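You operate a simulated robot arm through the tools that you are given. There is no shell and no other tool. Be economical: measure what you need, move in short steps, check, and stop when the job is done.

The job below is to be done with a simulated two-armed robot. You get a single attempt, and the scene is never put back.

Task
Take the small orange-banded jug and leave it on the purple board. Take the bottle labelled "Test strips" from the top of the doser cabinet and leave it on the shelf under the dose box. Put the clear pipe from the top of the doser cabinet on the green card. Open the upper left door of the tall cupboard, take the purple box on the top of the white-topped table and put it away on the top shelf of the tall cupboard and shut the door again. Take the teal-banded jug from the middle shelf of the parts rack and put it on the blue board. Pick up the labels carton from the fourth shelf from the bottom of the parts rack with one hand, pass it to the other hand and put it on the second shelf from the bottom of the parts rack. Take the flat orange brush and leave it on the top of the long table. Put the orange-banded beaker on the top of the long table away on the cup table top. Open the weight drawer, put the small weight on the top of the long table away in the inside of the weight drawer, then shut the drawer. Do these in any order. Set down upright: small orange-banded jug, bottle, purple box, teal-banded jug, labels carton, orange-banded beaker.

The check looks at the end state, three seconds after you hand in, the way a careful person would. Anything else that was tipped, shoved, dropped, spilled or broken makes it a failure.

Robot
Two 7-joint arms with two-finger parallel grippers on one trunk, on a base that drives. Base frame: it is fixed to the floor where the robot stands at the start and does not move with it; the origin is under the middle of the robot, x ahead of it, y to its left, z up; the surface under the hand at the start is at about z = 0.95. Readings come in m, rad, newtons and seconds.
The left shoulder is at the start at [0.07, 0.13, 1.237], the right one opposite. With the tool pointing down near the work surface each hand reaches from about 0.22 to 0.52 m from the robot's upright axis, wherever it stands, measured 20 degrees to its own side. Places, roughly: blue board (27x20x2 cm) [0.1, 7.5, 1]; clear pipe (8x8x17 cm) [0.5, -0.2, 1]; cup table top [-0.8, -5.5, 0.8]; flat orange brush (12x7x7 cm) [0.2, 8.5, 1]; green card [0.5, -0.5, 1]; inside of the weight drawer [3.9, -3.8, 0.3]; labels carton [0, 7.5, 1.5]; orange-banded beaker [-2.75, 7, 1]; purple board (27x20x2 cm) [-0.1, -2.1, 0.8]; purple box [-0.25, -1.75, 1]; second shelf of the parts rack [0.1, 7.8, 0.6]; shelf under the dose box (15x40 cm) [3.06, -0.28, 0.5]; small blue bottle, teal bottle [0.5, 0, 1]; small orange-banded jug [0.5, 0, 1]; small weight [-3.25, 7.25, 0.75]; teal-banded jug [0, 8, 1]; top of the long table [-3, 6.7, 0.8]; top shelf of the tall cupboard [-2.9, -6, 1.4]; upper left door of the tall cupboard [-2.7, -6.3, 1.4]; weight drawer [3.8, -3.8, 0.4]. Payload 1.57 kg a hand.
Tool frame (each hand has its own): the origin (TCP) lies between the finger pads and is the grasp point; the fingertips stand 0.03 m ahead of it; z points along the fingers, y is the line along which they close. The gripper opens to 0.08 m. The fingers are 0.017 m wide and 0.012 m thick; the gripper's body (0.04 by 0.082 m) begins 0.08 m behind the TCP.
Orientation is that of the tool frame in the base frame, as a unit quaternion [x, y, z, w]. With the fingers straight down and closing along the base's y, the tool's x points along the base's -x, its y along +y and its z along -z.

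Tools
- The arms move only by the tool send_rows. It takes "left_commands", "right_commands" or both (then of equal length, played together; a hand with none holds still); each is a list of rows, each a list of 2 entries, a list of its own where there are three numbers: the shift along the tool's x, y, z in units of 20 mm (1.0 is 20 mm), then the turn, a rotation vector about the tool's x, y, z in units of 6 degrees (1.0 is 6 degrees). In form: [[[tx, ty, tz], [ax, ay, az]], ...]. A call has 1 to 8 rows; each row shifts and turns the commanded pose from where the row before left it, along the tool's axes as they then stand. "left_gripper" and "right_gripper" are, for a hand that has rows, the gripper command, from -1 (fully open) to 1 (shut), values between in proportion, set as the call begins (left out, the last holds). A call with a number of a shift or a turn outside -1 to 1 is refused whole. Each row takes 0.2 s and may step no farther than 0.05 m and 0.15 rad from the row before; otherwise, or with a gripper value out of range, the whole call is refused. Where a pose cannot be reached the arm comes as near as it can. A force on the tool above 40 N (or 10 N above the force at the start of the call, whichever is more), or a blocked arm, ends the call early, and 0.2 s more pass. Each finger travels about 0.108 m/s and halts on what it meets, pressing with about 23 N; the grip force reading is that of the motor and also rises with nothing between the fingers. The clock runs only during rows and for 0.2 s after the last one: add rows that do not move to give the fingers time. It gives the time, the measured TCP pose, the force on the tool (base axes), the opening and the grip force at its end, in the units of the frame above (readings bear some noise), with the torque about the TCP (base axes, N m) and any sound that the robot's microphone picked up.
- Cameras (640 x 400 px; columns grow to the right, rows downward): "scene" is now at [0.1313, -0.019, 1.4553]; the picture's right is [-0.23, -0.97, 0.00], its down [-0.66, 0.15, -0.74] and it looks along [0.72, -0.17, -0.67] (base axes); focal length 275 px, centre (320, 200). "left" rides on the left gripper at [0.072, 0.007, -0.122] in its tool frame; the picture's right is [-0.09, 1.00, 0.00], its down [-0.84, -0.08, -0.54] and it looks along [-0.54, -0.05, 0.84] (tool axes); focal length 238 px, centre (320, 200). "right" rides on the right gripper at [0.072, -0.007, -0.122] in its tool frame; the picture's right is [0.09, 1.00, 0.00], its down [-0.84, 0.08, -0.54] and it looks along [-0.54, 0.05, 0.84] (tool axes); focal length 238 px, centre (320, 200). There is no depth. A picture from a camera that has moved, and an enlarged one, comes with that camera's place and axes in the base frame and with its lens.
- capture(camera): a new picture of that camera. It takes no simulated time.
- slide_trunk(by): slides the trunk up (or, below 0, down) by that many m; the arms and the scene camera ride with it, the base frame stays. It gives what a move gives, with no picture.
- drive_base(legs): drives the robot by 1 to 6 legs, each [ahead, left, turn to the left] in m, m and rad, along the robot's own axes; the way and the turn of a leg run together, so that a leg with both is an arc; at most 1.5 m and 3.142 rad a leg. The arms and the cameras ride along, it lands a little off, and it stops where it bumps. It gives what a move gives.
- aim_head(pan, tilt): turns the head with the scene camera to pan (to the left, within 1.501 rad either way) and tilt (down, from -0.506 to 1.204), counted from straight ahead of the robot. It gives what a move gives.
- enlarge(camera, box): a new picture of the part [left, top, right, bottom] of that camera's present view, enlarged. It takes no simulated time.
- hand_in(): hands the job in; it is judged then, once.

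Work in short steps. Places have to be worked out from the pictures, the camera data and where the tool is seen: move nearer, look again, correct. Check each grasp and each placing, and mend what went wrong. You have 556 turns and 352 pictures in all, those below and enlarged ones among them. Open the grippers and draw the arms clear of the work before you hand the job in, unless the task says otherwise; then end with one line.

The tools are called as name(argument=value, ...) on one line, values as JSON. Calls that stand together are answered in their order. send_rows: Moves the arms, as the interface text tells. Its arguments: {"type":"object","properties":{"left_commands":{"type":"array","items":{"type":"array"}},"left_gripper":{"type":"number"},"right_commands":{"type":"array","items":{"type":"array"}},"right_gripper":{"type":"number"}},"required":[]} The other tools are called the same way: slide_trunk (by) slides the trunk up or down; drive_base (legs) drives the base; aim_head (pan, tilt) turns the head that bears the scene camera; capture (camera) takes a picture; enlarge (camera, box) takes an enlarged picture of a part of a camera's view; hand_in () hands the job in.

At the start:

```text
t: 0.0
left_tool_pos: [0.3694, 0.0834, 1.2502]
left_orientation: [-0.001, 1.0, 0.0, 0.0]
left_force: [-1.2, -0.2, 0.2]
left_wrist_torque: [-0.01, 0.0, -0.03]
left_width: 0.0799
left_grip_force: 0.0
right_tool_pos: [0.3441, -0.2055, 1.269]
right_orientation: [0.001, 1.0, 0.0, 0.0]
right_force: [-1.1, 0.1, -0.5]
right_wrist_torque: [-0.04, -0.01, -0.01]
right_width: 0.0801
right_grip_force: 0.1
trunk travel left (down, up): [-0.875, 0.065]
robot x, y, heading: [-0.001, 0.0006, 0.0]
head pan, tilt: [-0.23, 0.74]
```

scene: 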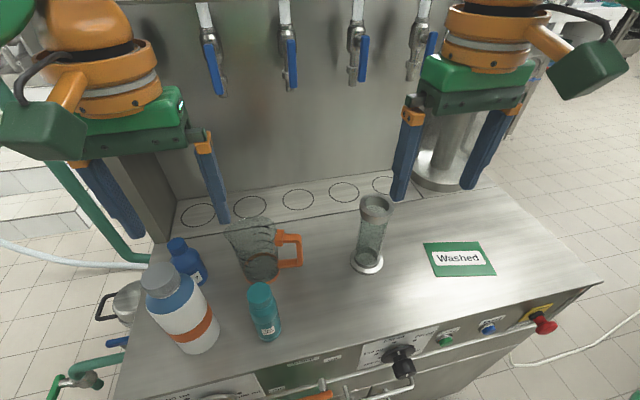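
right: 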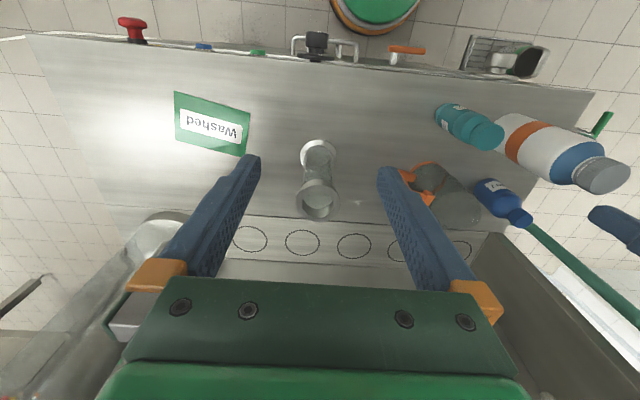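
left: 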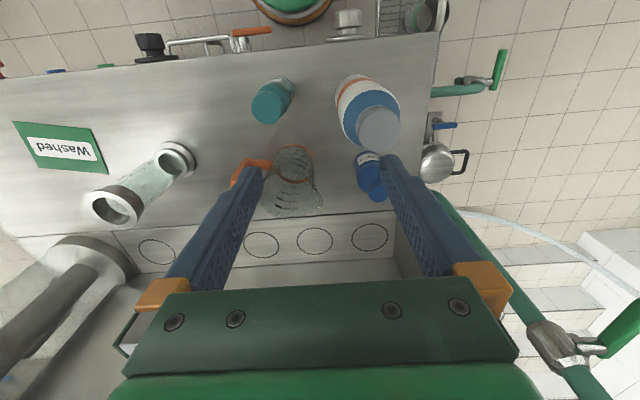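

I'll start by looking more closely at the labels on the bottles of the cabinet top.

enlarge(camera="scene", box=[130, 180, 330, 360])

enlarge(camera="left", box=[220, 50, 420, 230])

```text
2.22 times, centred on (230, 270) of scene
camera zoom: at [0.1313, -0.019, 1.4553], right [-0.23, -0.97, 0.0], down [-0.66, 0.15, -0.74], along [0.72, -0.17, -0.67], focal length 611 px, centre (520, 44)
```

zoom: 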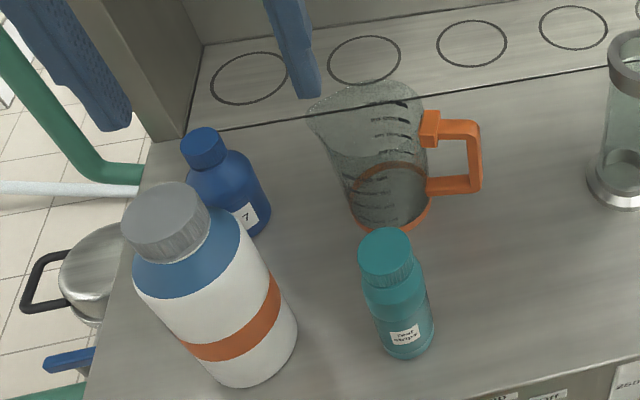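

```text
2.22 times, centred on (320, 140) of left
camera zoom: at [0.2975, 0.0909, 1.373], right [0.09, 1.0, 0.0], down [0.84, -0.08, 0.54], along [0.54, -0.05, -0.84], focal length 530 px, centre (320, 333)
```

zoom: 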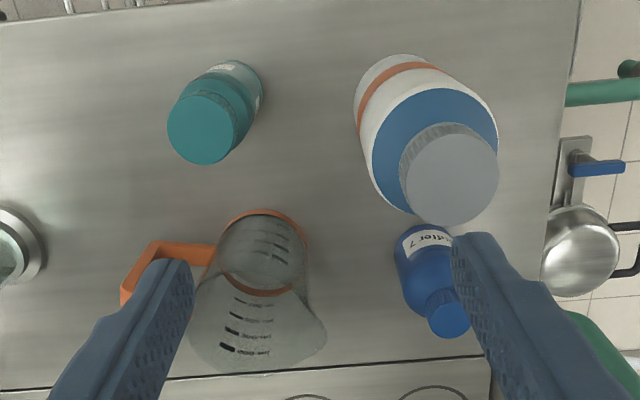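

The teal bottle is "Test strips". The pipe is at about (0.449, -0.199), top ~1.12, and the green card centre is at (0.413, -0.402). I move the right hand above the pipe.

send_rows(right_commands=[[[-0.9, 0.06, 0], [0, 0, 0]], [[-0.9, 0.06, 0], [0, 0, 0]], [[-0.9, 0.06, 0], [0, 0, 0]], [[-0.9, 0.06, 0], [0, 0, 0]], [[-0.9, 0.06, 0], [0, 0, 0]], [[-0.75, 0, 0], [0, 0, 0]], [[0, 0, 1], [0, 0, 0]], [[0, 0, 1], [0, 0, 0]]], right_gripper=-1)

capture(camera="right")

```text
t: 1.8
left_tool_pos: [0.3686, 0.0826, 1.2503]
left_orientation: [0.0, 1.0, 0.0, -0.001]
left_force: [-1.0, 0.6, 0.3]
left_wrist_torque: [0.0, 0.02, 0.01]
left_width: 0.0799
left_grip_force: 0.0
right_tool_pos: [0.4011, -0.2208, 1.1891]
right_orientation: [0.001, 1.0, 0.001, 0.001]
right_force: [-0.3, 0.5, 1.1]
right_wrist_torque: [-0.03, 0.01, 0.01]
right_width: 0.0802
right_grip_force: 0.0
right hand out of reach, approached as far as the arm can: row 2, 3, 4, 5, 6
trunk travel left (down, up): [-0.875, 0.065]
robot x, y, heading: [-0.0019, -0.0015, 0.001]
head pan, tilt: [-0.23, 0.74]
```

```text
346 pictures are left
camera right: at [0.3298, -0.2267, 1.3095], right [-0.09, 1.0, 0.0], down [0.84, 0.07, 0.54], along [0.54, 0.05, -0.84], focal length 238 px, centre (320, 200)
```

right: 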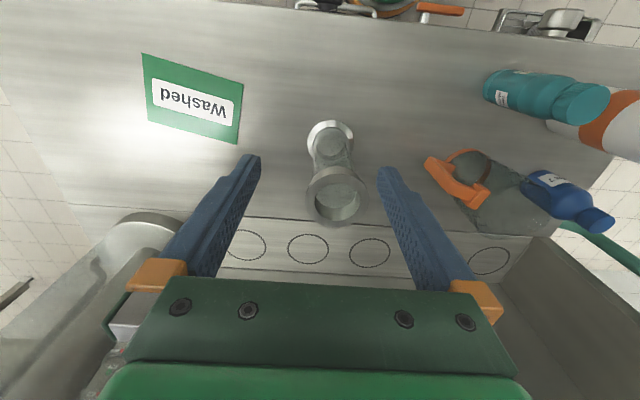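

The arm is reach-limited this high; lower down it should reach further. I go down behind the pipe first (still 5 cm short in x) and then go forward around it.

send_rows(right_commands=[[[0, 0.5, 1], [0, 0, 0]], [[0, 0.5, 1], [0, 0, 0]], [[0, 0, 1], [0, 0, 0]], [[0, 0, 1], [0, 0, 0]]])

```text
t: 2.8
left_tool_pos: [0.3685, 0.0824, 1.2517]
left_orientation: [0.0, 1.0, 0.001, -0.001]
left_force: [-0.4, -0.2, 0.1]
left_wrist_torque: [0.02, 0.01, -0.02]
left_width: 0.08
left_grip_force: 0.0
right_tool_pos: [0.4009, -0.2004, 1.1114]
right_orientation: [0.001, 1.0, 0.0, 0.0]
right_force: [0.6, -0.3, -0.6]
right_wrist_torque: [0.02, -0.02, -0.02]
right_width: 0.0798
right_grip_force: 0.0
trunk travel left (down, up): [-0.875, 0.065]
robot x, y, heading: [-0.0023, -0.0003, 0.001]
head pan, tilt: [-0.23, 0.74]
```

Rows after a clip start from the reached pose. Now down to 1.06 and forward to the pipe.

send_rows(right_commands=[[[0, 0, 0.9], [0, 0, 0]], [[0, 0, 0.9], [0, 0, 0]], [[0, 0, 0.8], [0, 0, 0]], [[-0.8, 0, 0], [0, 0, 0]], [[-0.8, 0, 0], [0, 0, 0]], [[-0.8, 0, 0], [0, 0, 0]]])

capture(camera="right")

```text
t: 4.2
left_tool_pos: [0.3693, 0.0832, 1.2516]
left_orientation: [0.0, 1.0, 0.0, 0.0]
left_force: [0.2, 0.9, -0.3]
left_wrist_torque: [0.01, 0.01, 0.0]
left_width: 0.0804
left_grip_force: 0.1
right_tool_pos: [0.4331, -0.2027, 1.0584]
right_orientation: [0.001, 1.0, 0.001, 0.001]
right_force: [-0.6, 0.4, -1.0]
right_wrist_torque: [0.0, 0.01, 0.01]
right_width: 0.08
right_grip_force: 0.0
right hand out of reach, approached as far as the arm can: row 6
trunk travel left (down, up): [-0.875, 0.065]
robot x, y, heading: [0.0013, -0.0022, 0.001]
head pan, tilt: [-0.23, 0.74]
```

```text
345 pictures are left
camera right: at [0.363, -0.2103, 1.1798], right [-0.09, 1.0, 0.0], down [0.84, 0.08, 0.54], along [0.54, 0.05, -0.84], focal length 238 px, centre (320, 200)
```

right: 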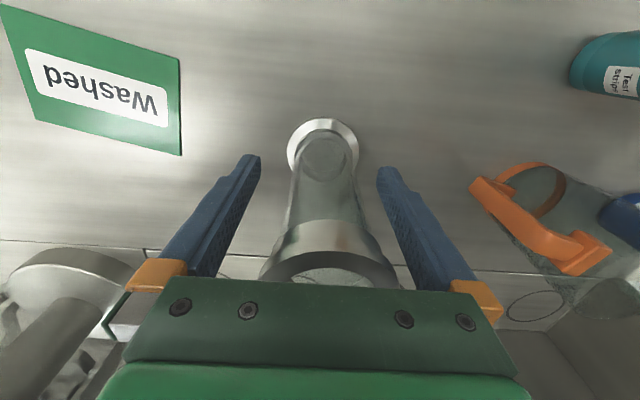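

The pipe (0.447, -0.20) is centred between the fingers but the hand is ~1.4 cm short in x. I drive ahead 1.5 cm.

drive_base(legs=[[0.015, 0, 0]])

```text
t: 5.0
left_tool_pos: [0.3814, 0.0831, 1.2517]
left_orientation: [0.0, 1.0, -0.001, 0.002]
left_force: [0.0, -0.1, -0.6]
left_wrist_torque: [0.0, -0.05, -0.01]
left_width: 0.08
left_grip_force: 0.0
right_tool_pos: [0.4459, -0.2028, 1.0602]
right_orientation: [0.001, 1.0, 0.001, 0.004]
right_force: [-1.6, 0.8, 1.0]
right_wrist_torque: [0.0, -0.02, -0.02]
right_width: 0.08
right_grip_force: 0.0
trunk travel left (down, up): [-0.875, 0.065]
robot x, y, heading: [0.0118, -0.0006, -0.003]
head pan, tilt: [-0.23, 0.74]
```

Now I close the right gripper on the tube.

send_rows(right_commands=[[[0, 0, 0], [0, 0, 0]], [[0, 0, 0], [0, 0, 0]], [[0, 0, 0], [0, 0, 0]]], right_gripper=1)

```text
t: 5.8
left_tool_pos: [0.3829, 0.0839, 1.2527]
left_orientation: [0.001, 1.0, -0.001, 0.001]
left_force: [0.3, -0.2, -0.3]
left_wrist_torque: [0.01, 0.0, 0.02]
left_width: 0.0801
left_grip_force: 0.1
right_tool_pos: [0.4473, -0.2027, 1.0609]
right_orientation: [0.0, 1.0, 0.0, 0.001]
right_force: [-1.2, -1.4, 7.8]
right_wrist_torque: [-0.23, 0.16, -0.12]
right_width: 0.0583
right_grip_force: 23.1
trunk travel left (down, up): [-0.875, 0.065]
robot x, y, heading: [0.0133, 0.0005, -0.001]
head pan, tilt: [-0.23, 0.74]
```

It grips a 58 mm tube. I lift 4 cm and draw back 3.4 cm.

send_rows(right_commands=[[[0, 0, -0.5], [0, 0, 0]], [[0, 0, -0.5], [0, 0, 0]], [[0.4, 0, -0.5], [0, 0, 0]], [[0.4, 0, -0.5], [0, 0, 0]], [[0.5, 0, 0], [0, 0, 0]], [[0.4, 0, 0], [0, 0, 0]]])

drive_base(legs=[[0, -0.2, 0]])

capture(camera="right")

```text
t: 7.2
left_tool_pos: [0.3847, 0.0821, 1.2514]
left_orientation: [0.001, 1.0, -0.001, -0.001]
left_force: [-0.1, 0.6, 0.1]
left_wrist_torque: [-0.04, 0.02, 0.01]
left_width: 0.0797
left_grip_force: 0.1
right_tool_pos: [0.4149, -0.2041, 1.0987]
right_orientation: [0.001, 1.0, 0.001, 0.002]
right_force: [-0.6, 0.5, -3.9]
right_wrist_torque: [0.03, 0.02, 0.03]
right_width: 0.0553
right_grip_force: 23.6
trunk travel left (down, up): [-0.875, 0.065]
robot x, y, heading: [0.0147, 0.0057, -0.004]
head pan, tilt: [-0.23, 0.74]
```

```text
t: 8.8
left_tool_pos: [0.3844, -0.1139, 1.2514]
left_orientation: [0.002, 1.0, -0.002, 0.0]
left_force: [0.4, 0.3, 0.9]
left_wrist_torque: [-0.03, -0.02, 0.01]
left_width: 0.0799
left_grip_force: 0.2
right_tool_pos: [0.4147, -0.4019, 1.0985]
right_orientation: [0.002, 1.0, -0.001, 0.001]
right_force: [0.1, 1.0, -3.7]
right_wrist_torque: [-0.05, 0.06, -0.01]
right_width: 0.0554
right_grip_force: 22.8
trunk travel left (down, up): [-0.875, 0.065]
robot x, y, heading: [0.0145, -0.2048, -0.007]
head pan, tilt: [-0.23, 0.74]
```

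```text
344 pictures are left
camera right: at [0.344, -0.4072, 1.22], right [-0.09, 1.0, 0.0], down [0.84, 0.08, 0.54], along [0.54, 0.05, -0.84], focal length 238 px, centre (320, 200)
```

right: 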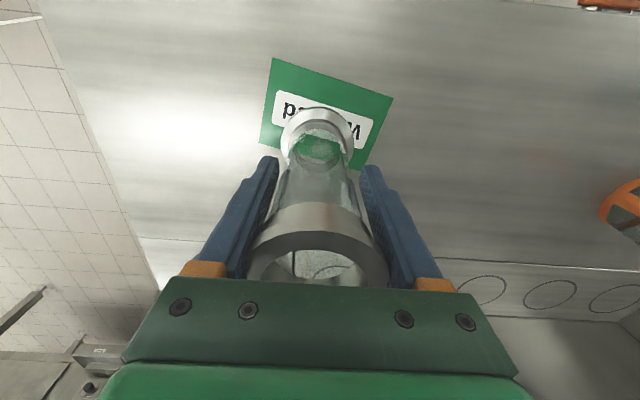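

The pipe foot is at (0.421,-0.402), the card centre at ~(0.409,-0.397). I shift slightly and lower 4 cm.

send_rows(right_commands=[[[0.5, 0.2, 0], [0, 0, 0]], [[0, 0, 0.5], [0, 0, 0]], [[0, 0, 0.5], [0, 0, 0]], [[0, 0, 0.5], [0, 0, 0]], [[0, 0, 0.3], [0, 0, 0]], [[0, 0, 0.12], [0, 0, 0]]])

```text
t: 10.2
left_tool_pos: [0.3827, -0.1162, 1.2536]
left_orientation: [0.0, 1.0, -0.001, 0.0]
left_force: [1.1, -0.8, 0.3]
left_wrist_torque: [-0.01, -0.01, -0.02]
left_width: 0.08
left_grip_force: 0.0
right_tool_pos: [0.4028, -0.4006, 1.0619]
right_orientation: [0.001, 1.0, 0.0, 0.003]
right_force: [3.2, -2.3, 13.6]
right_wrist_torque: [-0.39, -0.14, -0.06]
right_width: 0.0553
right_grip_force: 22.7
trunk travel left (down, up): [-0.875, 0.065]
robot x, y, heading: [0.0109, -0.1962, 0.001]
head pan, tilt: [-0.23, 0.74]
```

Contact with the top (13.6 N). I open the gripper and look.

send_rows(right_commands=[[[0, 0, 0], [0, 0, 0]], [[0, 0, 0], [0, 0, 0]], [[0, 0, 0], [0, 0, 0]]], right_gripper=-1)

capture(camera="right")

```text
t: 11.0
left_tool_pos: [0.384, -0.1172, 1.2507]
left_orientation: [0.001, 1.0, 0.0, 0.0]
left_force: [-0.7, 0.6, 0.6]
left_wrist_torque: [0.0, 0.01, 0.02]
left_width: 0.08
left_grip_force: 0.0
right_tool_pos: [0.4045, -0.3999, 1.0602]
right_orientation: [0.001, 1.0, 0.0, 0.001]
right_force: [-0.6, 0.2, -0.3]
right_wrist_torque: [-0.01, -0.02, 0.02]
right_width: 0.0802
right_grip_force: 0.0
trunk travel left (down, up): [-0.875, 0.065]
robot x, y, heading: [0.0111, -0.2, -0.0]
head pan, tilt: [-0.23, 0.74]
```

```text
343 pictures are left
camera right: at [0.3328, -0.4072, 1.1812], right [-0.09, 1.0, 0.0], down [0.84, 0.07, 0.54], along [0.54, 0.05, -0.84], focal length 238 px, centre (320, 200)
```

right: 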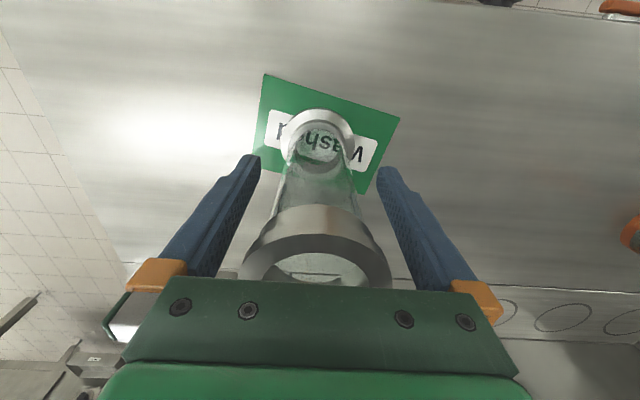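

The pipe stands on the card. I draw the right hand back and up, clear of it, then look around to plan driving.

send_rows(right_commands=[[[1, 0, 0], [0, 0, 0]], [[1, 0, 0], [0, 0, 0]], [[1, 0, 0], [0, 0, 0]], [[1, 0, 0], [0, 0, 0]], [[0, 0, -1], [0, 0, 0]], [[0, 0, -1], [0, 0, 0]], [[0, 0, -1], [0, 0, 0]], [[0, 0, -1], [0, 0, 0]]])

aim_head(pan=-0.9, tilt=0.3)

capture(camera="scene")

aim_head(pan=-1.5, tilt=0.4)

capture(camera="scene")

```text
t: 12.8
left_tool_pos: [0.3828, -0.1183, 1.2521]
left_orientation: [0.001, 1.0, 0.0, 0.0]
left_force: [-0.2, 0.1, -0.4]
left_wrist_torque: [-0.01, -0.01, 0.01]
left_width: 0.08
left_grip_force: 0.0
right_tool_pos: [0.324, -0.3996, 1.1407]
right_orientation: [0.002, 1.0, -0.001, 0.001]
right_force: [0.6, -0.1, 0.1]
right_wrist_torque: [0.01, 0.02, -0.02]
right_width: 0.0799
right_grip_force: 0.0
trunk travel left (down, up): [-0.875, 0.065]
robot x, y, heading: [0.0138, -0.2012, 0.001]
head pan, tilt: [-0.23, 0.74]
```

```text
t: 13.8
left_tool_pos: [0.3834, -0.1177, 1.2517]
left_orientation: [0.001, 1.0, -0.001, 0.0]
left_force: [-0.4, -0.1, -1.2]
left_wrist_torque: [0.02, -0.01, 0.0]
left_width: 0.0797
left_grip_force: 0.0
right_tool_pos: [0.3232, -0.3999, 1.1404]
right_orientation: [0.002, 1.0, 0.0, 0.001]
right_force: [-0.2, -0.6, -0.2]
right_wrist_torque: [0.02, 0.03, 0.02]
right_width: 0.0802
right_grip_force: 0.0
trunk travel left (down, up): [-0.875, 0.065]
robot x, y, heading: [0.0147, -0.2021, 0.002]
head pan, tilt: [-0.901, 0.3]
```

```text
342 pictures are left
camera scene: at [0.1228, -0.2731, 1.4948], right [-0.78, -0.62, 0.0], down [-0.18, 0.23, -0.96], along [0.59, -0.75, -0.3], focal length 275 px, centre (320, 200)
```

scene: 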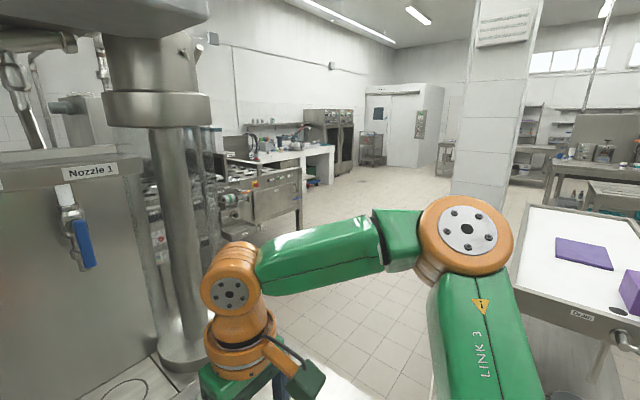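

```text
t: 14.8
left_tool_pos: [0.3839, -0.1176, 1.2517]
left_orientation: [0.001, 1.0, 0.0, 0.001]
left_force: [0.6, 0.4, 0.1]
left_wrist_torque: [-0.02, 0.0, 0.0]
left_width: 0.08
left_grip_force: 0.0
right_tool_pos: [0.3241, -0.4002, 1.14]
right_orientation: [0.003, 1.0, 0.0, 0.001]
right_force: [0.0, 0.3, -0.2]
right_wrist_torque: [-0.02, -0.01, 0.02]
right_width: 0.08
right_grip_force: 0.0
trunk travel left (down, up): [-0.875, 0.065]
robot x, y, heading: [0.0162, -0.2007, -0.001]
head pan, tilt: [-1.499, 0.4]
```

```text
341 pictures are left
camera scene: at [0.0714, -0.2923, 1.4856], right [-1.0, -0.07, 0.0], down [-0.03, 0.39, -0.92], along [0.07, -0.92, -0.39], focal length 275 px, centre (320, 200)
```

scene: 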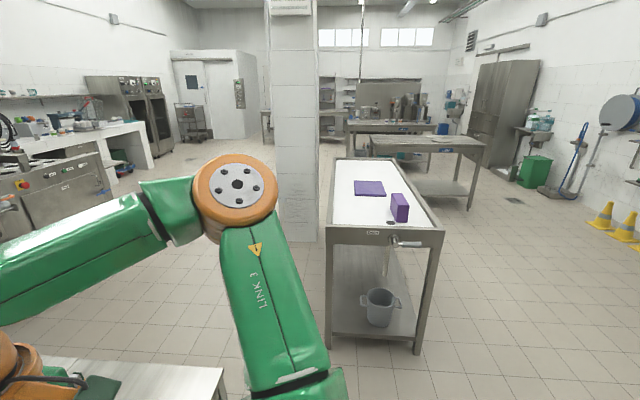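

White table spans roughly x -0.42..0.12, y -1.46..-2.8; the gap by the cabinet is ~0.8 m. I back off, slide right to the gap's middle and look ahead.

drive_base(legs=[[-0.4, 0, 0], [0, -0.86, 0]])

aim_head(pan=0, tilt=0.5)

capture(camera="scene")

```text
t: 21.4
left_tool_pos: [-0.0086, -0.9663, 1.2515]
left_orientation: [-0.006, 1.0, 0.0, 0.0]
left_force: [0.3, 0.5, 0.8]
left_wrist_torque: [-0.01, -0.01, -0.02]
left_width: 0.0799
left_grip_force: 0.0
right_tool_pos: [-0.0666, -1.2485, 1.1412]
right_orientation: [-0.005, 1.0, 0.0, 0.001]
right_force: [-0.9, -0.4, 0.1]
right_wrist_torque: [-0.01, -0.04, 0.0]
right_width: 0.0798
right_grip_force: 0.2
trunk travel left (down, up): [-0.875, 0.065]
robot x, y, heading: [-0.3766, -1.0541, 0.015]
head pan, tilt: [-1.499, 0.4]
```

```text
t: 23.0
left_tool_pos: [-0.0094, -0.9671, 1.2525]
left_orientation: [-0.006, 1.0, 0.0, 0.0]
left_force: [0.6, 0.0, 0.6]
left_wrist_torque: [0.04, -0.01, 0.0]
left_width: 0.08
left_grip_force: 0.0
right_tool_pos: [-0.0657, -1.2491, 1.1401]
right_orientation: [-0.004, 1.0, 0.001, 0.001]
right_force: [0.1, 0.8, 0.1]
right_wrist_torque: [0.03, -0.02, -0.01]
right_width: 0.08
right_grip_force: 0.1
trunk travel left (down, up): [-0.875, 0.065]
robot x, y, heading: [-0.3769, -1.0546, 0.016]
head pan, tilt: [0.0, 0.499]
```

```text
340 pictures are left
camera scene: at [-0.2365, -1.0529, 1.4764], right [0.01, -1.0, 0.0], down [-0.48, -0.01, -0.88], along [0.88, 0.01, -0.48], focal length 275 px, centre (320, 200)
```

scene: 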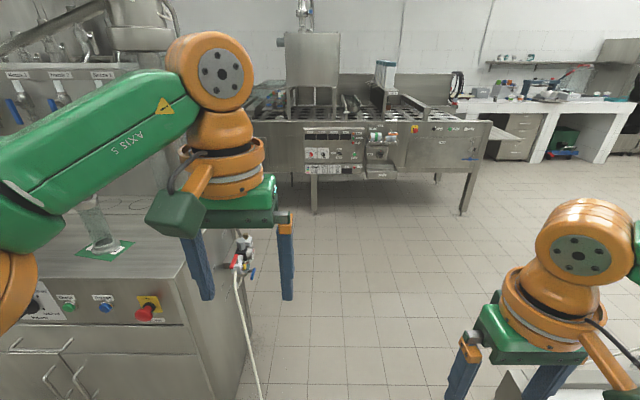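

The shelf should lie at the left end of the machine ahead. I drive on and look.

drive_base(legs=[[1.4, 0, 0], [0.6, 0.1, 0]])

aim_head(pan=0.5, tilt=0.5)

capture(camera="scene")

```text
t: 26.4
left_tool_pos: [0.4701, -0.9637, 1.2512]
left_orientation: [-0.005, 1.0, -0.002, -0.002]
left_force: [0.3, 0.7, 0.4]
left_wrist_torque: [-0.01, 0.04, 0.01]
left_width: 0.0799
left_grip_force: 0.0
right_tool_pos: [0.4134, -1.2469, 1.1393]
right_orientation: [-0.005, 1.0, 0.0, -0.001]
right_force: [0.5, 0.9, 0.5]
right_wrist_torque: [-0.02, 0.05, 0.01]
right_width: 0.08
right_grip_force: 0.0
trunk travel left (down, up): [-0.875, 0.065]
robot x, y, heading: [0.0961, -1.0526, 0.01]
head pan, tilt: [0.0, 0.499]
stopped in leg 1: the robot was blocked; the commanded pose is now the measured one
```

```text
t: 27.3
left_tool_pos: [0.4685, -0.9645, 1.2515]
left_orientation: [-0.005, 1.0, 0.001, 0.0]
left_force: [-0.2, 1.0, 0.2]
left_wrist_torque: [0.01, 0.03, -0.01]
left_width: 0.0798
left_grip_force: 0.1
right_tool_pos: [0.4113, -1.247, 1.1405]
right_orientation: [-0.004, 1.0, 0.001, 0.001]
right_force: [-0.4, -0.7, 0.4]
right_wrist_torque: [0.0, 0.0, 0.0]
right_width: 0.08
right_grip_force: 0.1
trunk travel left (down, up): [-0.875, 0.065]
robot x, y, heading: [0.1031, -1.0473, 0.012]
head pan, tilt: [0.499, 0.499]
```

```text
339 pictures are left
camera scene: at [0.2298, -1.0054, 1.4764], right [0.49, -0.87, 0.0], down [-0.42, -0.23, -0.88], along [0.77, 0.43, -0.48], focal length 275 px, centre (320, 200)
```

scene: 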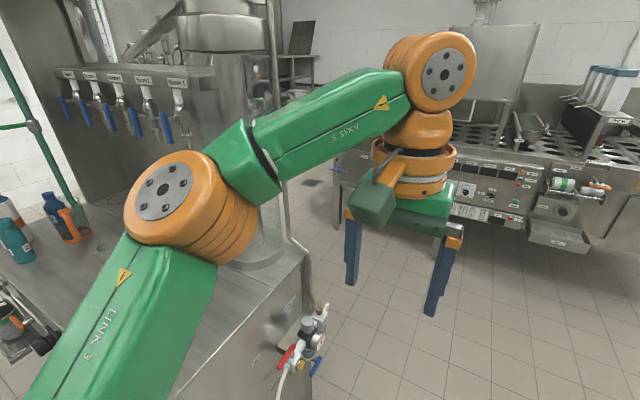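

The base was blocked at x≈0.1. I look down to both sides to see what it touched.

aim_head(pan=-1.2, tilt=1.0)

capture(camera="scene")

aim_head(pan=0.8, tilt=1.1)

capture(camera="scene")

```text
t: 29.0
left_tool_pos: [0.4676, -0.9636, 1.2518]
left_orientation: [-0.006, 1.0, 0.0, 0.0]
left_force: [-0.4, -0.4, 0.2]
left_wrist_torque: [0.0, 0.0, -0.02]
left_width: 0.0797
left_grip_force: 0.0
right_tool_pos: [0.4122, -1.2463, 1.1402]
right_orientation: [-0.004, 1.0, -0.001, 0.001]
right_force: [0.5, -1.0, -0.3]
right_wrist_torque: [-0.01, 0.0, 0.01]
right_width: 0.0803
right_grip_force: 0.1
trunk travel left (down, up): [-0.875, 0.065]
robot x, y, heading: [0.0992, -1.0481, 0.013]
head pan, tilt: [-1.201, 1.0]
```

```text
338 pictures are left
camera scene: at [0.1759, -1.1143, 1.4353], right [-0.93, -0.37, 0.0], down [-0.31, 0.78, -0.54], along [0.2, -0.5, -0.84], focal length 275 px, centre (320, 200)
```

scene: 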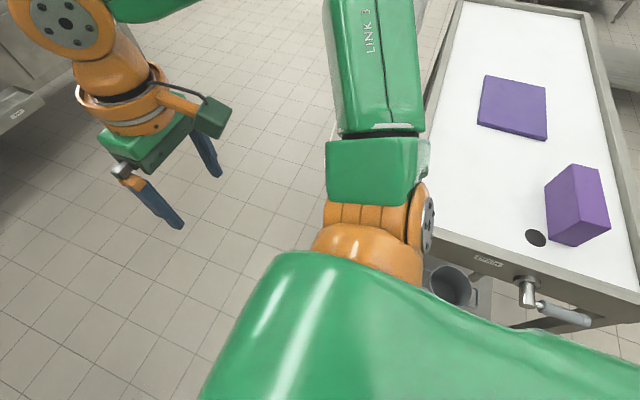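

```text
t: 30.9
left_tool_pos: [0.4685, -0.9632, 1.2513]
left_orientation: [-0.006, 1.0, 0.0, -0.001]
left_force: [-0.3, 0.7, 0.1]
left_wrist_torque: [-0.01, 0.05, -0.02]
left_width: 0.08
left_grip_force: 0.0
right_tool_pos: [0.4109, -1.2456, 1.1401]
right_orientation: [-0.005, 1.0, 0.001, 0.0]
right_force: [-0.1, 0.2, -0.2]
right_wrist_torque: [-0.03, -0.05, 0.02]
right_width: 0.0801
right_grip_force: 0.0
trunk travel left (down, up): [-0.875, 0.065]
robot x, y, heading: [0.1004, -1.0482, 0.01]
head pan, tilt: [0.799, 1.1]
```

```text
337 pictures are left
camera scene: at [0.1935, -1.0039, 1.4287], right [0.72, -0.69, 0.0], down [-0.61, -0.65, -0.45], along [0.31, 0.33, -0.89], focal length 275 px, centre (320, 200)
```

scene: 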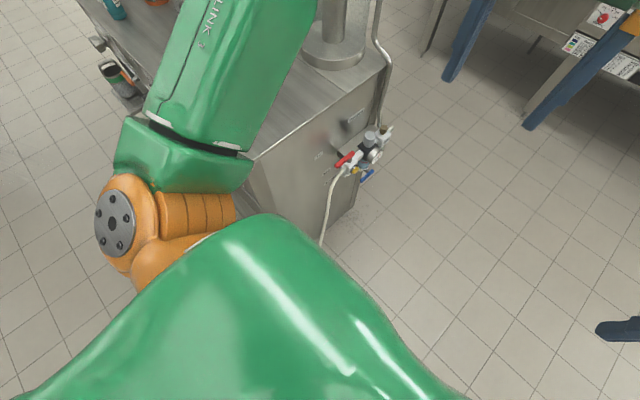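

Perhaps the hose lying on the floor from the valve is the obstacle. I back off 0.35 m and look down at the floor ahead.

drive_base(legs=[[-0.4, 0, 0]])

aim_head(pan=-0.15, tilt=0.95)

capture(camera="scene")

```text
t: 33.4
left_tool_pos: [0.0737, -0.9678, 1.2504]
left_orientation: [-0.003, 1.0, -0.001, -0.001]
left_force: [-0.5, -0.6, 0.3]
left_wrist_torque: [0.02, 0.04, -0.02]
left_width: 0.0799
left_grip_force: 0.0
right_tool_pos: [0.0153, -1.2508, 1.139]
right_orientation: [-0.003, 1.0, 0.0, 0.0]
right_force: [-0.6, 0.3, -0.1]
right_wrist_torque: [0.01, 0.01, 0.0]
right_width: 0.0801
right_grip_force: 0.2
trunk travel left (down, up): [-0.875, 0.065]
robot x, y, heading: [-0.2998, -1.0529, 0.005]
head pan, tilt: [0.799, 1.1]
```

```text
t: 34.6
left_tool_pos: [0.0707, -0.968, 1.2504]
left_orientation: [-0.004, 1.0, -0.001, 0.0]
left_force: [-0.6, 0.5, -0.1]
left_wrist_torque: [0.01, -0.02, 0.02]
left_width: 0.08
left_grip_force: 0.1
right_tool_pos: [0.0125, -1.2509, 1.1397]
right_orientation: [-0.003, 1.0, 0.0, 0.001]
right_force: [-0.6, 0.3, 0.9]
right_wrist_torque: [-0.01, -0.02, 0.03]
right_width: 0.0802
right_grip_force: 0.0
trunk travel left (down, up): [-0.875, 0.065]
robot x, y, heading: [-0.2974, -1.0547, 0.009]
head pan, tilt: [-0.15, 0.949]
```

```text
336 pictures are left
camera scene: at [-0.1751, -1.0636, 1.4389], right [-0.14, -0.99, 0.0], down [-0.81, 0.12, -0.58], along [0.58, -0.08, -0.81], focal length 275 px, centre (320, 200)
```

scene: 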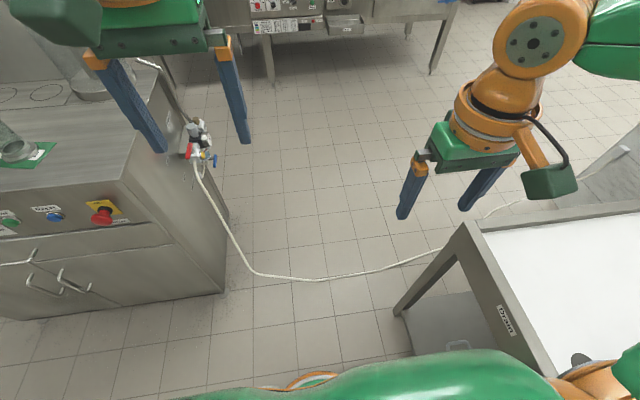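

The hose runs from the valve across the floor under the white table: that gap is closed. I go back to the cabinet front (for jug and bottle) and look at the cabinet's left side as an alternative way.

drive_base(legs=[[-0.1, 0, 0], [0, 1.2, 0]])

aim_head(pan=0.9, tilt=0.5)

capture(camera="scene")

aim_head(pan=1.5, tilt=0.4)

capture(camera="scene")

```text
t: 41.5
left_tool_pos: [-0.0336, 0.2377, 1.2518]
left_orientation: [0.001, 1.0, 0.0, 0.0]
left_force: [0.3, 0.0, -0.7]
left_wrist_torque: [-0.03, 0.03, 0.01]
left_width: 0.0799
left_grip_force: 0.0
right_tool_pos: [-0.0924, -0.0438, 1.1407]
right_orientation: [0.002, 1.0, 0.001, 0.001]
right_force: [-0.8, 0.1, -0.9]
right_wrist_torque: [0.0, 0.01, 0.01]
right_width: 0.08
right_grip_force: 0.1
trunk travel left (down, up): [-0.875, 0.065]
robot x, y, heading: [-0.4032, 0.1543, -0.003]
head pan, tilt: [-0.15, 0.949]
```

```text
t: 42.8
left_tool_pos: [-0.0332, 0.2372, 1.2525]
left_orientation: [0.0, 1.0, 0.001, 0.0]
left_force: [-0.5, 1.2, 1.0]
left_wrist_torque: [-0.01, 0.01, -0.01]
left_width: 0.0801
left_grip_force: 0.1
right_tool_pos: [-0.0925, -0.0448, 1.1397]
right_orientation: [0.002, 1.0, 0.0, 0.001]
right_force: [0.4, 0.5, -0.2]
right_wrist_torque: [-0.03, 0.0, -0.06]
right_width: 0.0799
right_grip_force: 0.1
trunk travel left (down, up): [-0.875, 0.065]
robot x, y, heading: [-0.4027, 0.1526, -0.002]
head pan, tilt: [0.901, 0.499]
```

```text
335 pictures are left
camera scene: at [-0.2951, 0.2263, 1.4764], right [0.78, -0.62, 0.0], down [-0.3, -0.37, -0.88], along [0.55, 0.69, -0.48], focal length 275 px, centre (320, 200)
```

scene: 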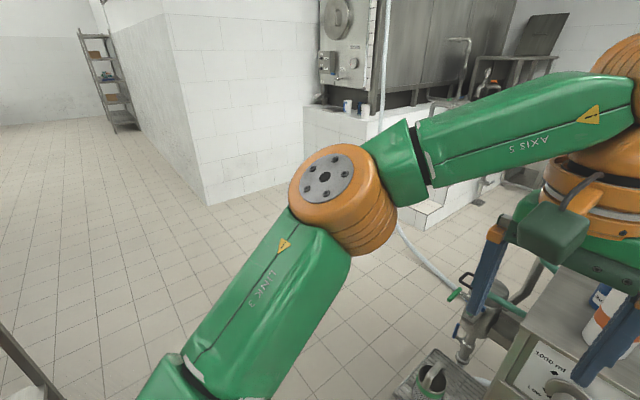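

```text
t: 43.8
left_tool_pos: [-0.0329, 0.2376, 1.2516]
left_orientation: [0.001, 1.0, -0.001, 0.0]
left_force: [-0.5, -0.1, 0.5]
left_wrist_torque: [0.01, -0.02, -0.01]
left_width: 0.0799
left_grip_force: 0.0
right_tool_pos: [-0.0936, -0.0454, 1.1402]
right_orientation: [0.002, 1.0, 0.001, 0.001]
right_force: [-0.3, -0.3, -0.6]
right_wrist_torque: [-0.01, 0.04, 0.0]
right_width: 0.0802
right_grip_force: 0.0
trunk travel left (down, up): [-0.875, 0.065]
robot x, y, heading: [-0.4041, 0.1546, -0.001]
head pan, tilt: [1.499, 0.4]
```

```text
334 pictures are left
camera scene: at [-0.3449, 0.2476, 1.4856], right [1.0, -0.07, 0.0], down [-0.03, -0.39, -0.92], along [0.07, 0.92, -0.39], focal length 275 px, centre (320, 200)
```

scene: 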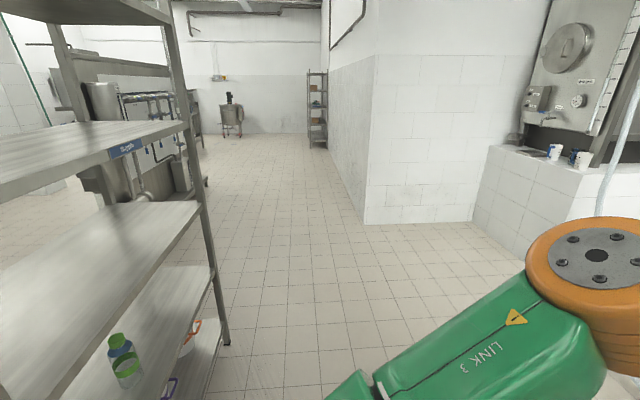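

North is where the rack is; the way east must go round the south. First I grasp the bottle: I tilt the right hand forward 60° (so it can later reach under the dose box).

send_rows(right_commands=[[[-0.3, 0, -0.5], [0, -1, 0]], [[-0.3, 0, -0.5], [0, -1, 0]], [[-0.3, 0, 0], [0, -1, 0]], [[-0.3, 0, 0], [0, -1, 0]], [[-0.2, 0, 0], [0, -1, 0]], [[0, 0, 0], [0, -1, 0]], [[0, 0, 0], [0, -1, 0]], [[0, 0, 0], [0, -1, 0]]], right_gripper=-1)

send_rows(right_commands=[[[0, 0, 0], [0, -1, 0]], [[0, 0, 0], [0, -1, 0]]])

drive_base(legs=[[0.2, 0, 0]])

aim_head(pan=-0.2, tilt=0.75)

capture(camera="right")

capture(camera="scene")

```text
t: 45.6
left_tool_pos: [-0.0325, 0.2373, 1.2514]
left_orientation: [0.001, 1.0, 0.0, 0.0]
left_force: [0.2, -0.3, 0.0]
left_wrist_torque: [0.01, -0.02, 0.02]
left_width: 0.08
left_grip_force: 0.0
right_tool_pos: [-0.03, -0.0484, 1.1891]
right_orientation: [0.002, 0.914, 0.0, 0.406]
right_force: [-0.7, 0.0, 0.3]
right_wrist_torque: [0.02, -0.01, 0.01]
right_width: 0.0801
right_grip_force: 0.1
right hand out of reach, approached as far as the arm can: row 7, 8
trunk travel left (down, up): [-0.875, 0.065]
robot x, y, heading: [-0.4023, 0.1582, -0.003]
head pan, tilt: [1.499, 0.4]
```

```text
t: 46.2
left_tool_pos: [-0.0322, 0.2372, 1.2513]
left_orientation: [0.002, 1.0, 0.001, -0.001]
left_force: [0.6, -0.6, -0.2]
left_wrist_torque: [0.04, -0.02, 0.03]
left_width: 0.08
left_grip_force: 0.1
right_tool_pos: [0.0049, -0.0566, 1.2079]
right_orientation: [0.001, 0.866, 0.0, 0.5]
right_force: [0.8, 0.0, -0.4]
right_wrist_torque: [-0.02, -0.01, 0.02]
right_width: 0.08
right_grip_force: 0.0
right hand out of reach, approached as far as the arm can: row 1, 2
trunk travel left (down, up): [-0.875, 0.065]
robot x, y, heading: [-0.404, 0.1539, 0.002]
head pan, tilt: [1.499, 0.4]
```

```text
t: 47.8
left_tool_pos: [0.1607, 0.2357, 1.2528]
left_orientation: [0.002, 1.0, 0.0, 0.002]
left_force: [0.0, 0.3, 0.8]
left_wrist_torque: [0.0, -0.04, 0.01]
left_width: 0.0796
left_grip_force: 0.1
right_tool_pos: [0.1966, -0.0559, 1.21]
right_orientation: [0.002, 0.865, -0.001, 0.501]
right_force: [-0.1, -0.6, 0.2]
right_wrist_torque: [-0.05, 0.0, 0.02]
right_width: 0.0801
right_grip_force: 0.0
trunk travel left (down, up): [-0.875, 0.065]
robot x, y, heading: [-0.21, 0.1528, -0.0]
head pan, tilt: [1.499, 0.4]
```

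```text
t: 49.5
left_tool_pos: [0.1652, 0.2362, 1.2511]
left_orientation: [0.002, 1.0, -0.001, 0.0]
left_force: [0.4, 0.4, 0.7]
left_wrist_torque: [-0.01, 0.0, -0.01]
left_width: 0.0802
left_grip_force: 0.0
right_tool_pos: [0.2017, -0.0583, 1.2069]
right_orientation: [0.003, 0.866, -0.001, 0.5]
right_force: [0.3, -0.6, 1.2]
right_wrist_torque: [0.0, -0.01, 0.03]
right_width: 0.0799
right_grip_force: 0.2
trunk travel left (down, up): [-0.875, 0.065]
robot x, y, heading: [-0.2053, 0.1556, -0.005]
head pan, tilt: [-0.201, 0.75]
```

```text
333 pictures are left
camera right: at [0.0603, -0.0632, 1.2057], right [-0.04, 1.0, -0.08], down [-0.05, 0.08, 1.0], along [1.0, 0.05, 0.05], focal length 238 px, centre (320, 200)
```

right: 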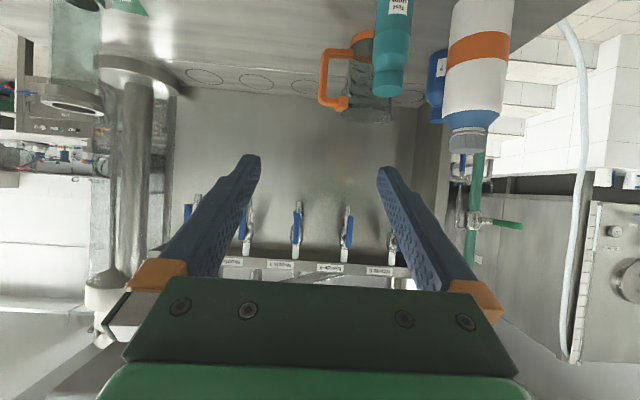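

```text
332 pictures are left
camera scene: at [-0.0727, 0.138, 1.4545], right [-0.2, -0.98, 0.0], down [-0.67, 0.14, -0.73], along [0.72, -0.15, -0.68], focal length 275 px, centre (320, 200)
```

scene: 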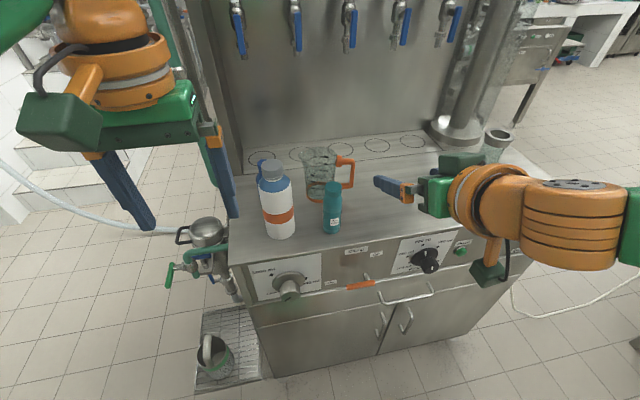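

The bottle stands at about (0.355, 0.022). I align the hand on its axis, then approach along the fingers.

send_rows(right_commands=[[[0.94, 0.8, 0], [0, 0, 0]], [[0.94, 0.8, 0], [0, 0, 0]], [[0.94, 0.8, 0], [0, 0, 0]], [[0.94, 0.8, 0], [0, 0, 0]], [[0.94, 0.8, 0], [0, 0, 0]], [[0, 0, 1], [0, 0, 0]], [[0, 0, 1], [0, 0, 0]], [[0, 0, 1], [0, 0, 0]]])

capture(camera="right")

capture(camera="scene")

```text
t: 51.4
left_tool_pos: [0.1661, 0.2369, 1.2512]
left_orientation: [0.002, 1.0, -0.001, -0.001]
left_force: [-0.2, 0.1, 0.0]
left_wrist_torque: [-0.01, 0.0, -0.01]
left_width: 0.0802
left_grip_force: 0.1
right_tool_pos: [0.2621, 0.0269, 1.1142]
right_orientation: [0.002, 0.866, -0.001, 0.499]
right_force: [-0.2, -0.6, 0.0]
right_wrist_torque: [-0.01, 0.0, 0.01]
right_width: 0.0799
right_grip_force: 0.1
right hand out of reach, approached as far as the arm can: row 1, 2, 3, 4, 5
trunk travel left (down, up): [-0.875, 0.065]
robot x, y, heading: [-0.203, 0.1559, -0.002]
head pan, tilt: [-0.201, 0.75]
```

```text
331 pictures are left
camera right: at [0.122, 0.0205, 1.1111], right [-0.04, 1.0, -0.08], down [-0.05, 0.08, 1.0], along [1.0, 0.05, 0.05], focal length 238 px, centre (320, 200)
```

right: 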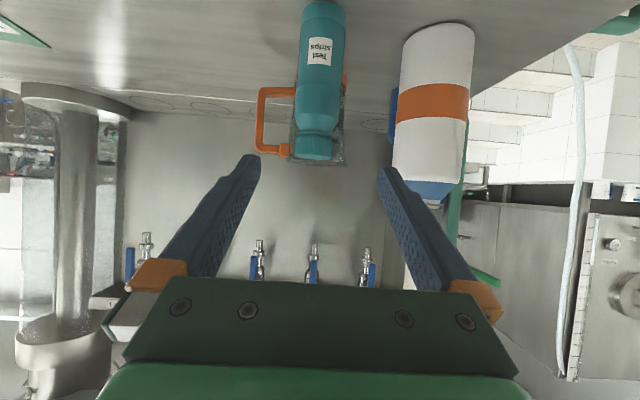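

```text
330 pictures are left
camera scene: at [-0.0718, 0.1382, 1.4544], right [-0.2, -0.98, 0.0], down [-0.67, 0.14, -0.73], along [0.72, -0.15, -0.68], focal length 275 px, centre (320, 200)
```

scene: 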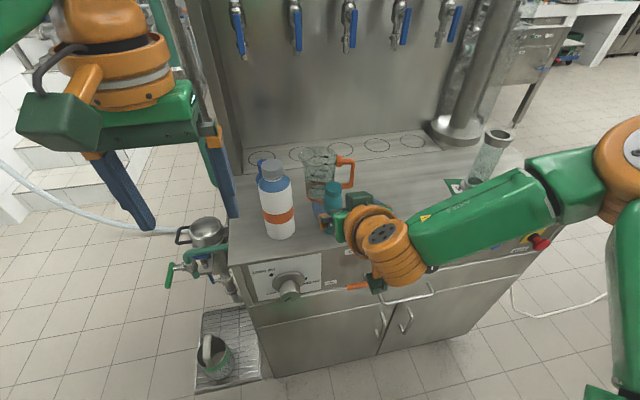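

The hand is lined up (bottle y≈0.025). I advance 13 cm along the fingers and slightly down.

send_rows(right_commands=[[[0.5, 0, 0.9], [0, 0, 0]], [[0.5, 0, 0.9], [0, 0, 0]], [[0.4, -0.05, 0.9], [0, 0, 0]], [[0.3, -0.05, 0.9], [0, 0, 0]], [[0.3, 0, 0.9], [0, 0, 0]], [[0.2, 0, 0.9], [0, 0, 0]], [[0, 0, 0.9], [0, 0, 0]]])

capture(camera="right")

```text
t: 53.0
left_tool_pos: [0.1658, 0.2367, 1.2506]
left_orientation: [0.001, 1.0, 0.0, 0.0]
left_force: [-0.6, -1.0, 0.1]
left_wrist_torque: [-0.01, 0.02, 0.01]
left_width: 0.08
left_grip_force: 0.0
right_tool_pos: [0.3242, -0.0197, 1.0565]
right_orientation: [0.002, 0.866, -0.001, 0.499]
right_force: [-0.4, -0.3, 0.9]
right_wrist_torque: [0.0, -0.06, -0.02]
right_width: 0.0801
right_grip_force: 0.0
right hand out of reach, approached as far as the arm can: row 2, 3, 4, 5, 6, 7
trunk travel left (down, up): [-0.875, 0.065]
robot x, y, heading: [-0.2007, 0.1552, -0.006]
head pan, tilt: [-0.201, 0.75]
```

```text
329 pictures are left
camera right: at [0.1827, -0.0264, 1.0533], right [-0.04, 1.0, -0.08], down [-0.05, 0.08, 1.0], along [1.0, 0.05, 0.05], focal length 238 px, centre (320, 200)
```

right: 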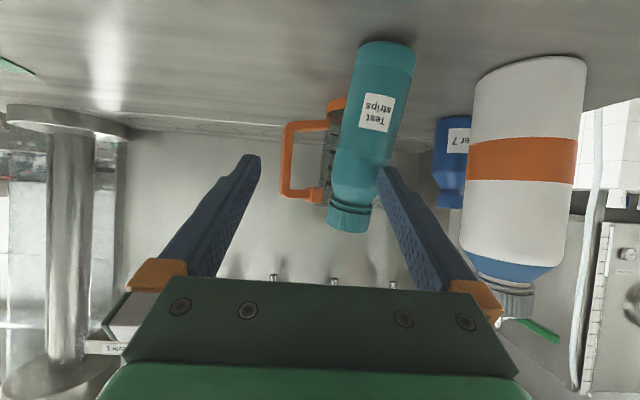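

The arm ran out of reach and drifted sideways; no contact force, bottle not moved. I back off and bring the base nearer and more to the left.

send_rows(right_commands=[[[0, 0, -0.9], [0, 0, 0]], [[0, 0, -0.9], [0, 0, 0]], [[0, 0, -0.9], [0, 0, 0]], [[0, 0, -0.9], [0, 0, 0]], [[0, 0, -0.9], [0, 0, 0]], [[0, 0, -0.9], [0, 0, 0]], [[0, 0, -0.9], [0, 0, 0]]])

drive_base(legs=[[0.1, 0.1, 0]])

capture(camera="right")

```text
t: 54.5
left_tool_pos: [0.1657, 0.2375, 1.2517]
left_orientation: [0.001, 1.0, 0.001, 0.0]
left_force: [-0.1, 0.4, 0.7]
left_wrist_torque: [0.0, 0.01, -0.04]
left_width: 0.0799
left_grip_force: 0.1
right_tool_pos: [0.2192, -0.0184, 1.1186]
right_orientation: [0.003, 0.866, -0.002, 0.5]
right_force: [0.5, -0.4, 0.0]
right_wrist_torque: [0.03, -0.03, 0.01]
right_width: 0.0801
right_grip_force: 0.1
right hand out of reach, approached as far as the arm can: row 7
trunk travel left (down, up): [-0.875, 0.065]
robot x, y, heading: [-0.2067, 0.1546, -0.001]
head pan, tilt: [-0.201, 0.75]
```

```text
t: 55.9
left_tool_pos: [0.2653, 0.3318, 1.2511]
left_orientation: [0.002, 1.0, 0.0, 0.0]
left_force: [0.2, -0.8, 0.5]
left_wrist_torque: [-0.02, -0.01, -0.03]
left_width: 0.0797
left_grip_force: 0.1
right_tool_pos: [0.3181, 0.0782, 1.1177]
right_orientation: [0.004, 0.866, -0.001, 0.5]
right_force: [-0.4, -0.5, -0.6]
right_wrist_torque: [0.01, 0.0, 0.02]
right_width: 0.0803
right_grip_force: 0.1
trunk travel left (down, up): [-0.875, 0.065]
robot x, y, heading: [-0.1037, 0.2555, -0.004]
head pan, tilt: [-0.201, 0.75]
```

```text
328 pictures are left
camera right: at [0.1786, 0.0719, 1.1158], right [-0.04, 1.0, -0.08], down [-0.05, 0.07, 1.0], along [1.0, 0.04, 0.05], focal length 238 px, centre (320, 200)
```

right: 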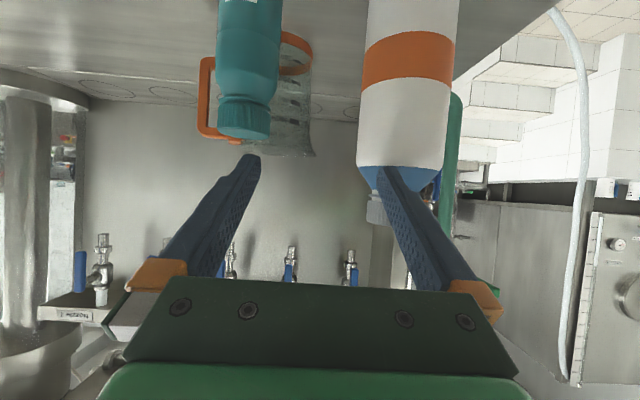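

The left finger is near the big white bottle; I move sideways away from it (-y) first.

send_rows(right_commands=[[[-0.2, -0.9, 0], [0, 0, 0]], [[-0.2, -0.9, 0], [0, 0, 0]], [[0, -0.9, 0], [0, 0, 0]]])

capture(camera="right")

capture(camera="scene")

```text
t: 56.7
left_tool_pos: [0.2651, 0.335, 1.2512]
left_orientation: [0.002, 1.0, -0.001, 0.0]
left_force: [0.4, 0.7, -0.3]
left_wrist_torque: [-0.02, -0.01, -0.01]
left_width: 0.0802
left_grip_force: 0.1
right_tool_pos: [0.3242, 0.0269, 1.1246]
right_orientation: [0.002, 0.866, -0.001, 0.501]
right_force: [-0.2, 0.9, 0.2]
right_wrist_torque: [0.0, 0.01, 0.01]
right_width: 0.0799
right_grip_force: 0.1
trunk travel left (down, up): [-0.875, 0.065]
robot x, y, heading: [-0.1056, 0.2524, -0.006]
head pan, tilt: [-0.201, 0.75]
```

```text
327 pictures are left
camera right: at [0.1832, 0.0206, 1.122], right [-0.04, 1.0, -0.08], down [-0.05, 0.08, 1.0], along [1.0, 0.04, 0.05], focal length 238 px, centre (320, 200)
```

right: 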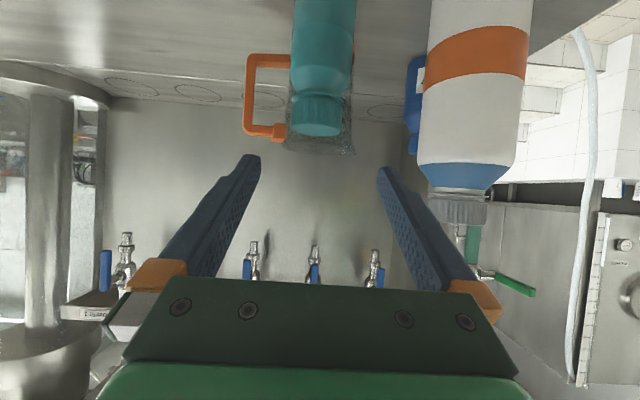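

```text
326 pictures are left
camera scene: at [0.0274, 0.2369, 1.4544], right [-0.2, -0.98, 0.0], down [-0.67, 0.14, -0.73], along [0.72, -0.15, -0.68], focal length 275 px, centre (320, 200)
```

scene: 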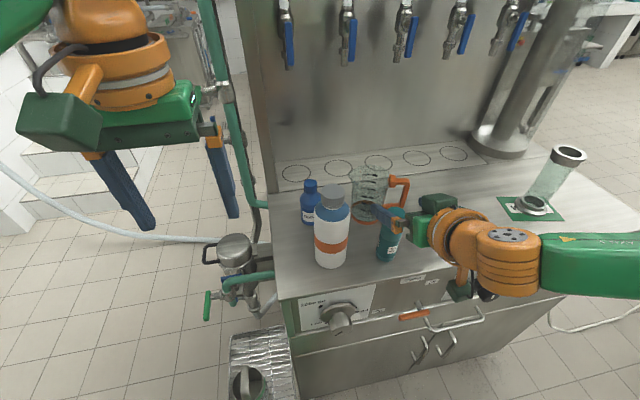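

Aligned. Now I move down/forward so the fingers straddle the bottle's body at z≈1.01.

send_rows(right_commands=[[[0.7, -0.04, 0.7], [0, 0, 0]], [[0.7, -0.04, 0.7], [0, 0, 0]], [[0.7, -0.04, 0.7], [0, 0, 0]], [[0.7, -0.04, 0.7], [0, 0, 0]], [[0.7, -0.04, 0.7], [0, 0, 0]], [[0.7, 0, 0.7], [0, 0, 0]]])

capture(camera="right")

```text
t: 58.1
left_tool_pos: [0.2674, 0.3361, 1.251]
left_orientation: [0.002, 1.0, -0.001, -0.001]
left_force: [0.2, 0.6, 0.1]
left_wrist_torque: [-0.01, 0.0, 0.01]
left_width: 0.08
left_grip_force: 0.1
right_tool_pos: [0.3537, 0.0222, 1.0111]
right_orientation: [0.003, 0.867, -0.002, 0.499]
right_force: [0.4, -0.2, -0.1]
right_wrist_torque: [-0.01, -0.01, 0.02]
right_width: 0.08
right_grip_force: 0.1
trunk travel left (down, up): [-0.875, 0.065]
robot x, y, heading: [-0.1025, 0.2537, -0.007]
head pan, tilt: [-0.201, 0.75]
```

```text
325 pictures are left
camera right: at [0.2139, 0.0157, 1.008], right [-0.04, 1.0, -0.08], down [-0.05, 0.08, 1.0], along [1.0, 0.04, 0.05], focal length 238 px, centre (320, 200)
```

right: 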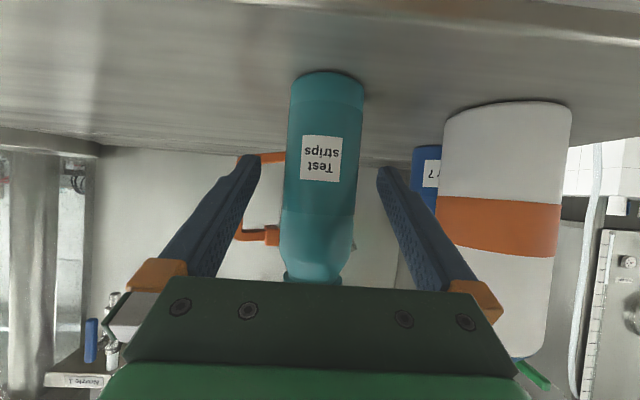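

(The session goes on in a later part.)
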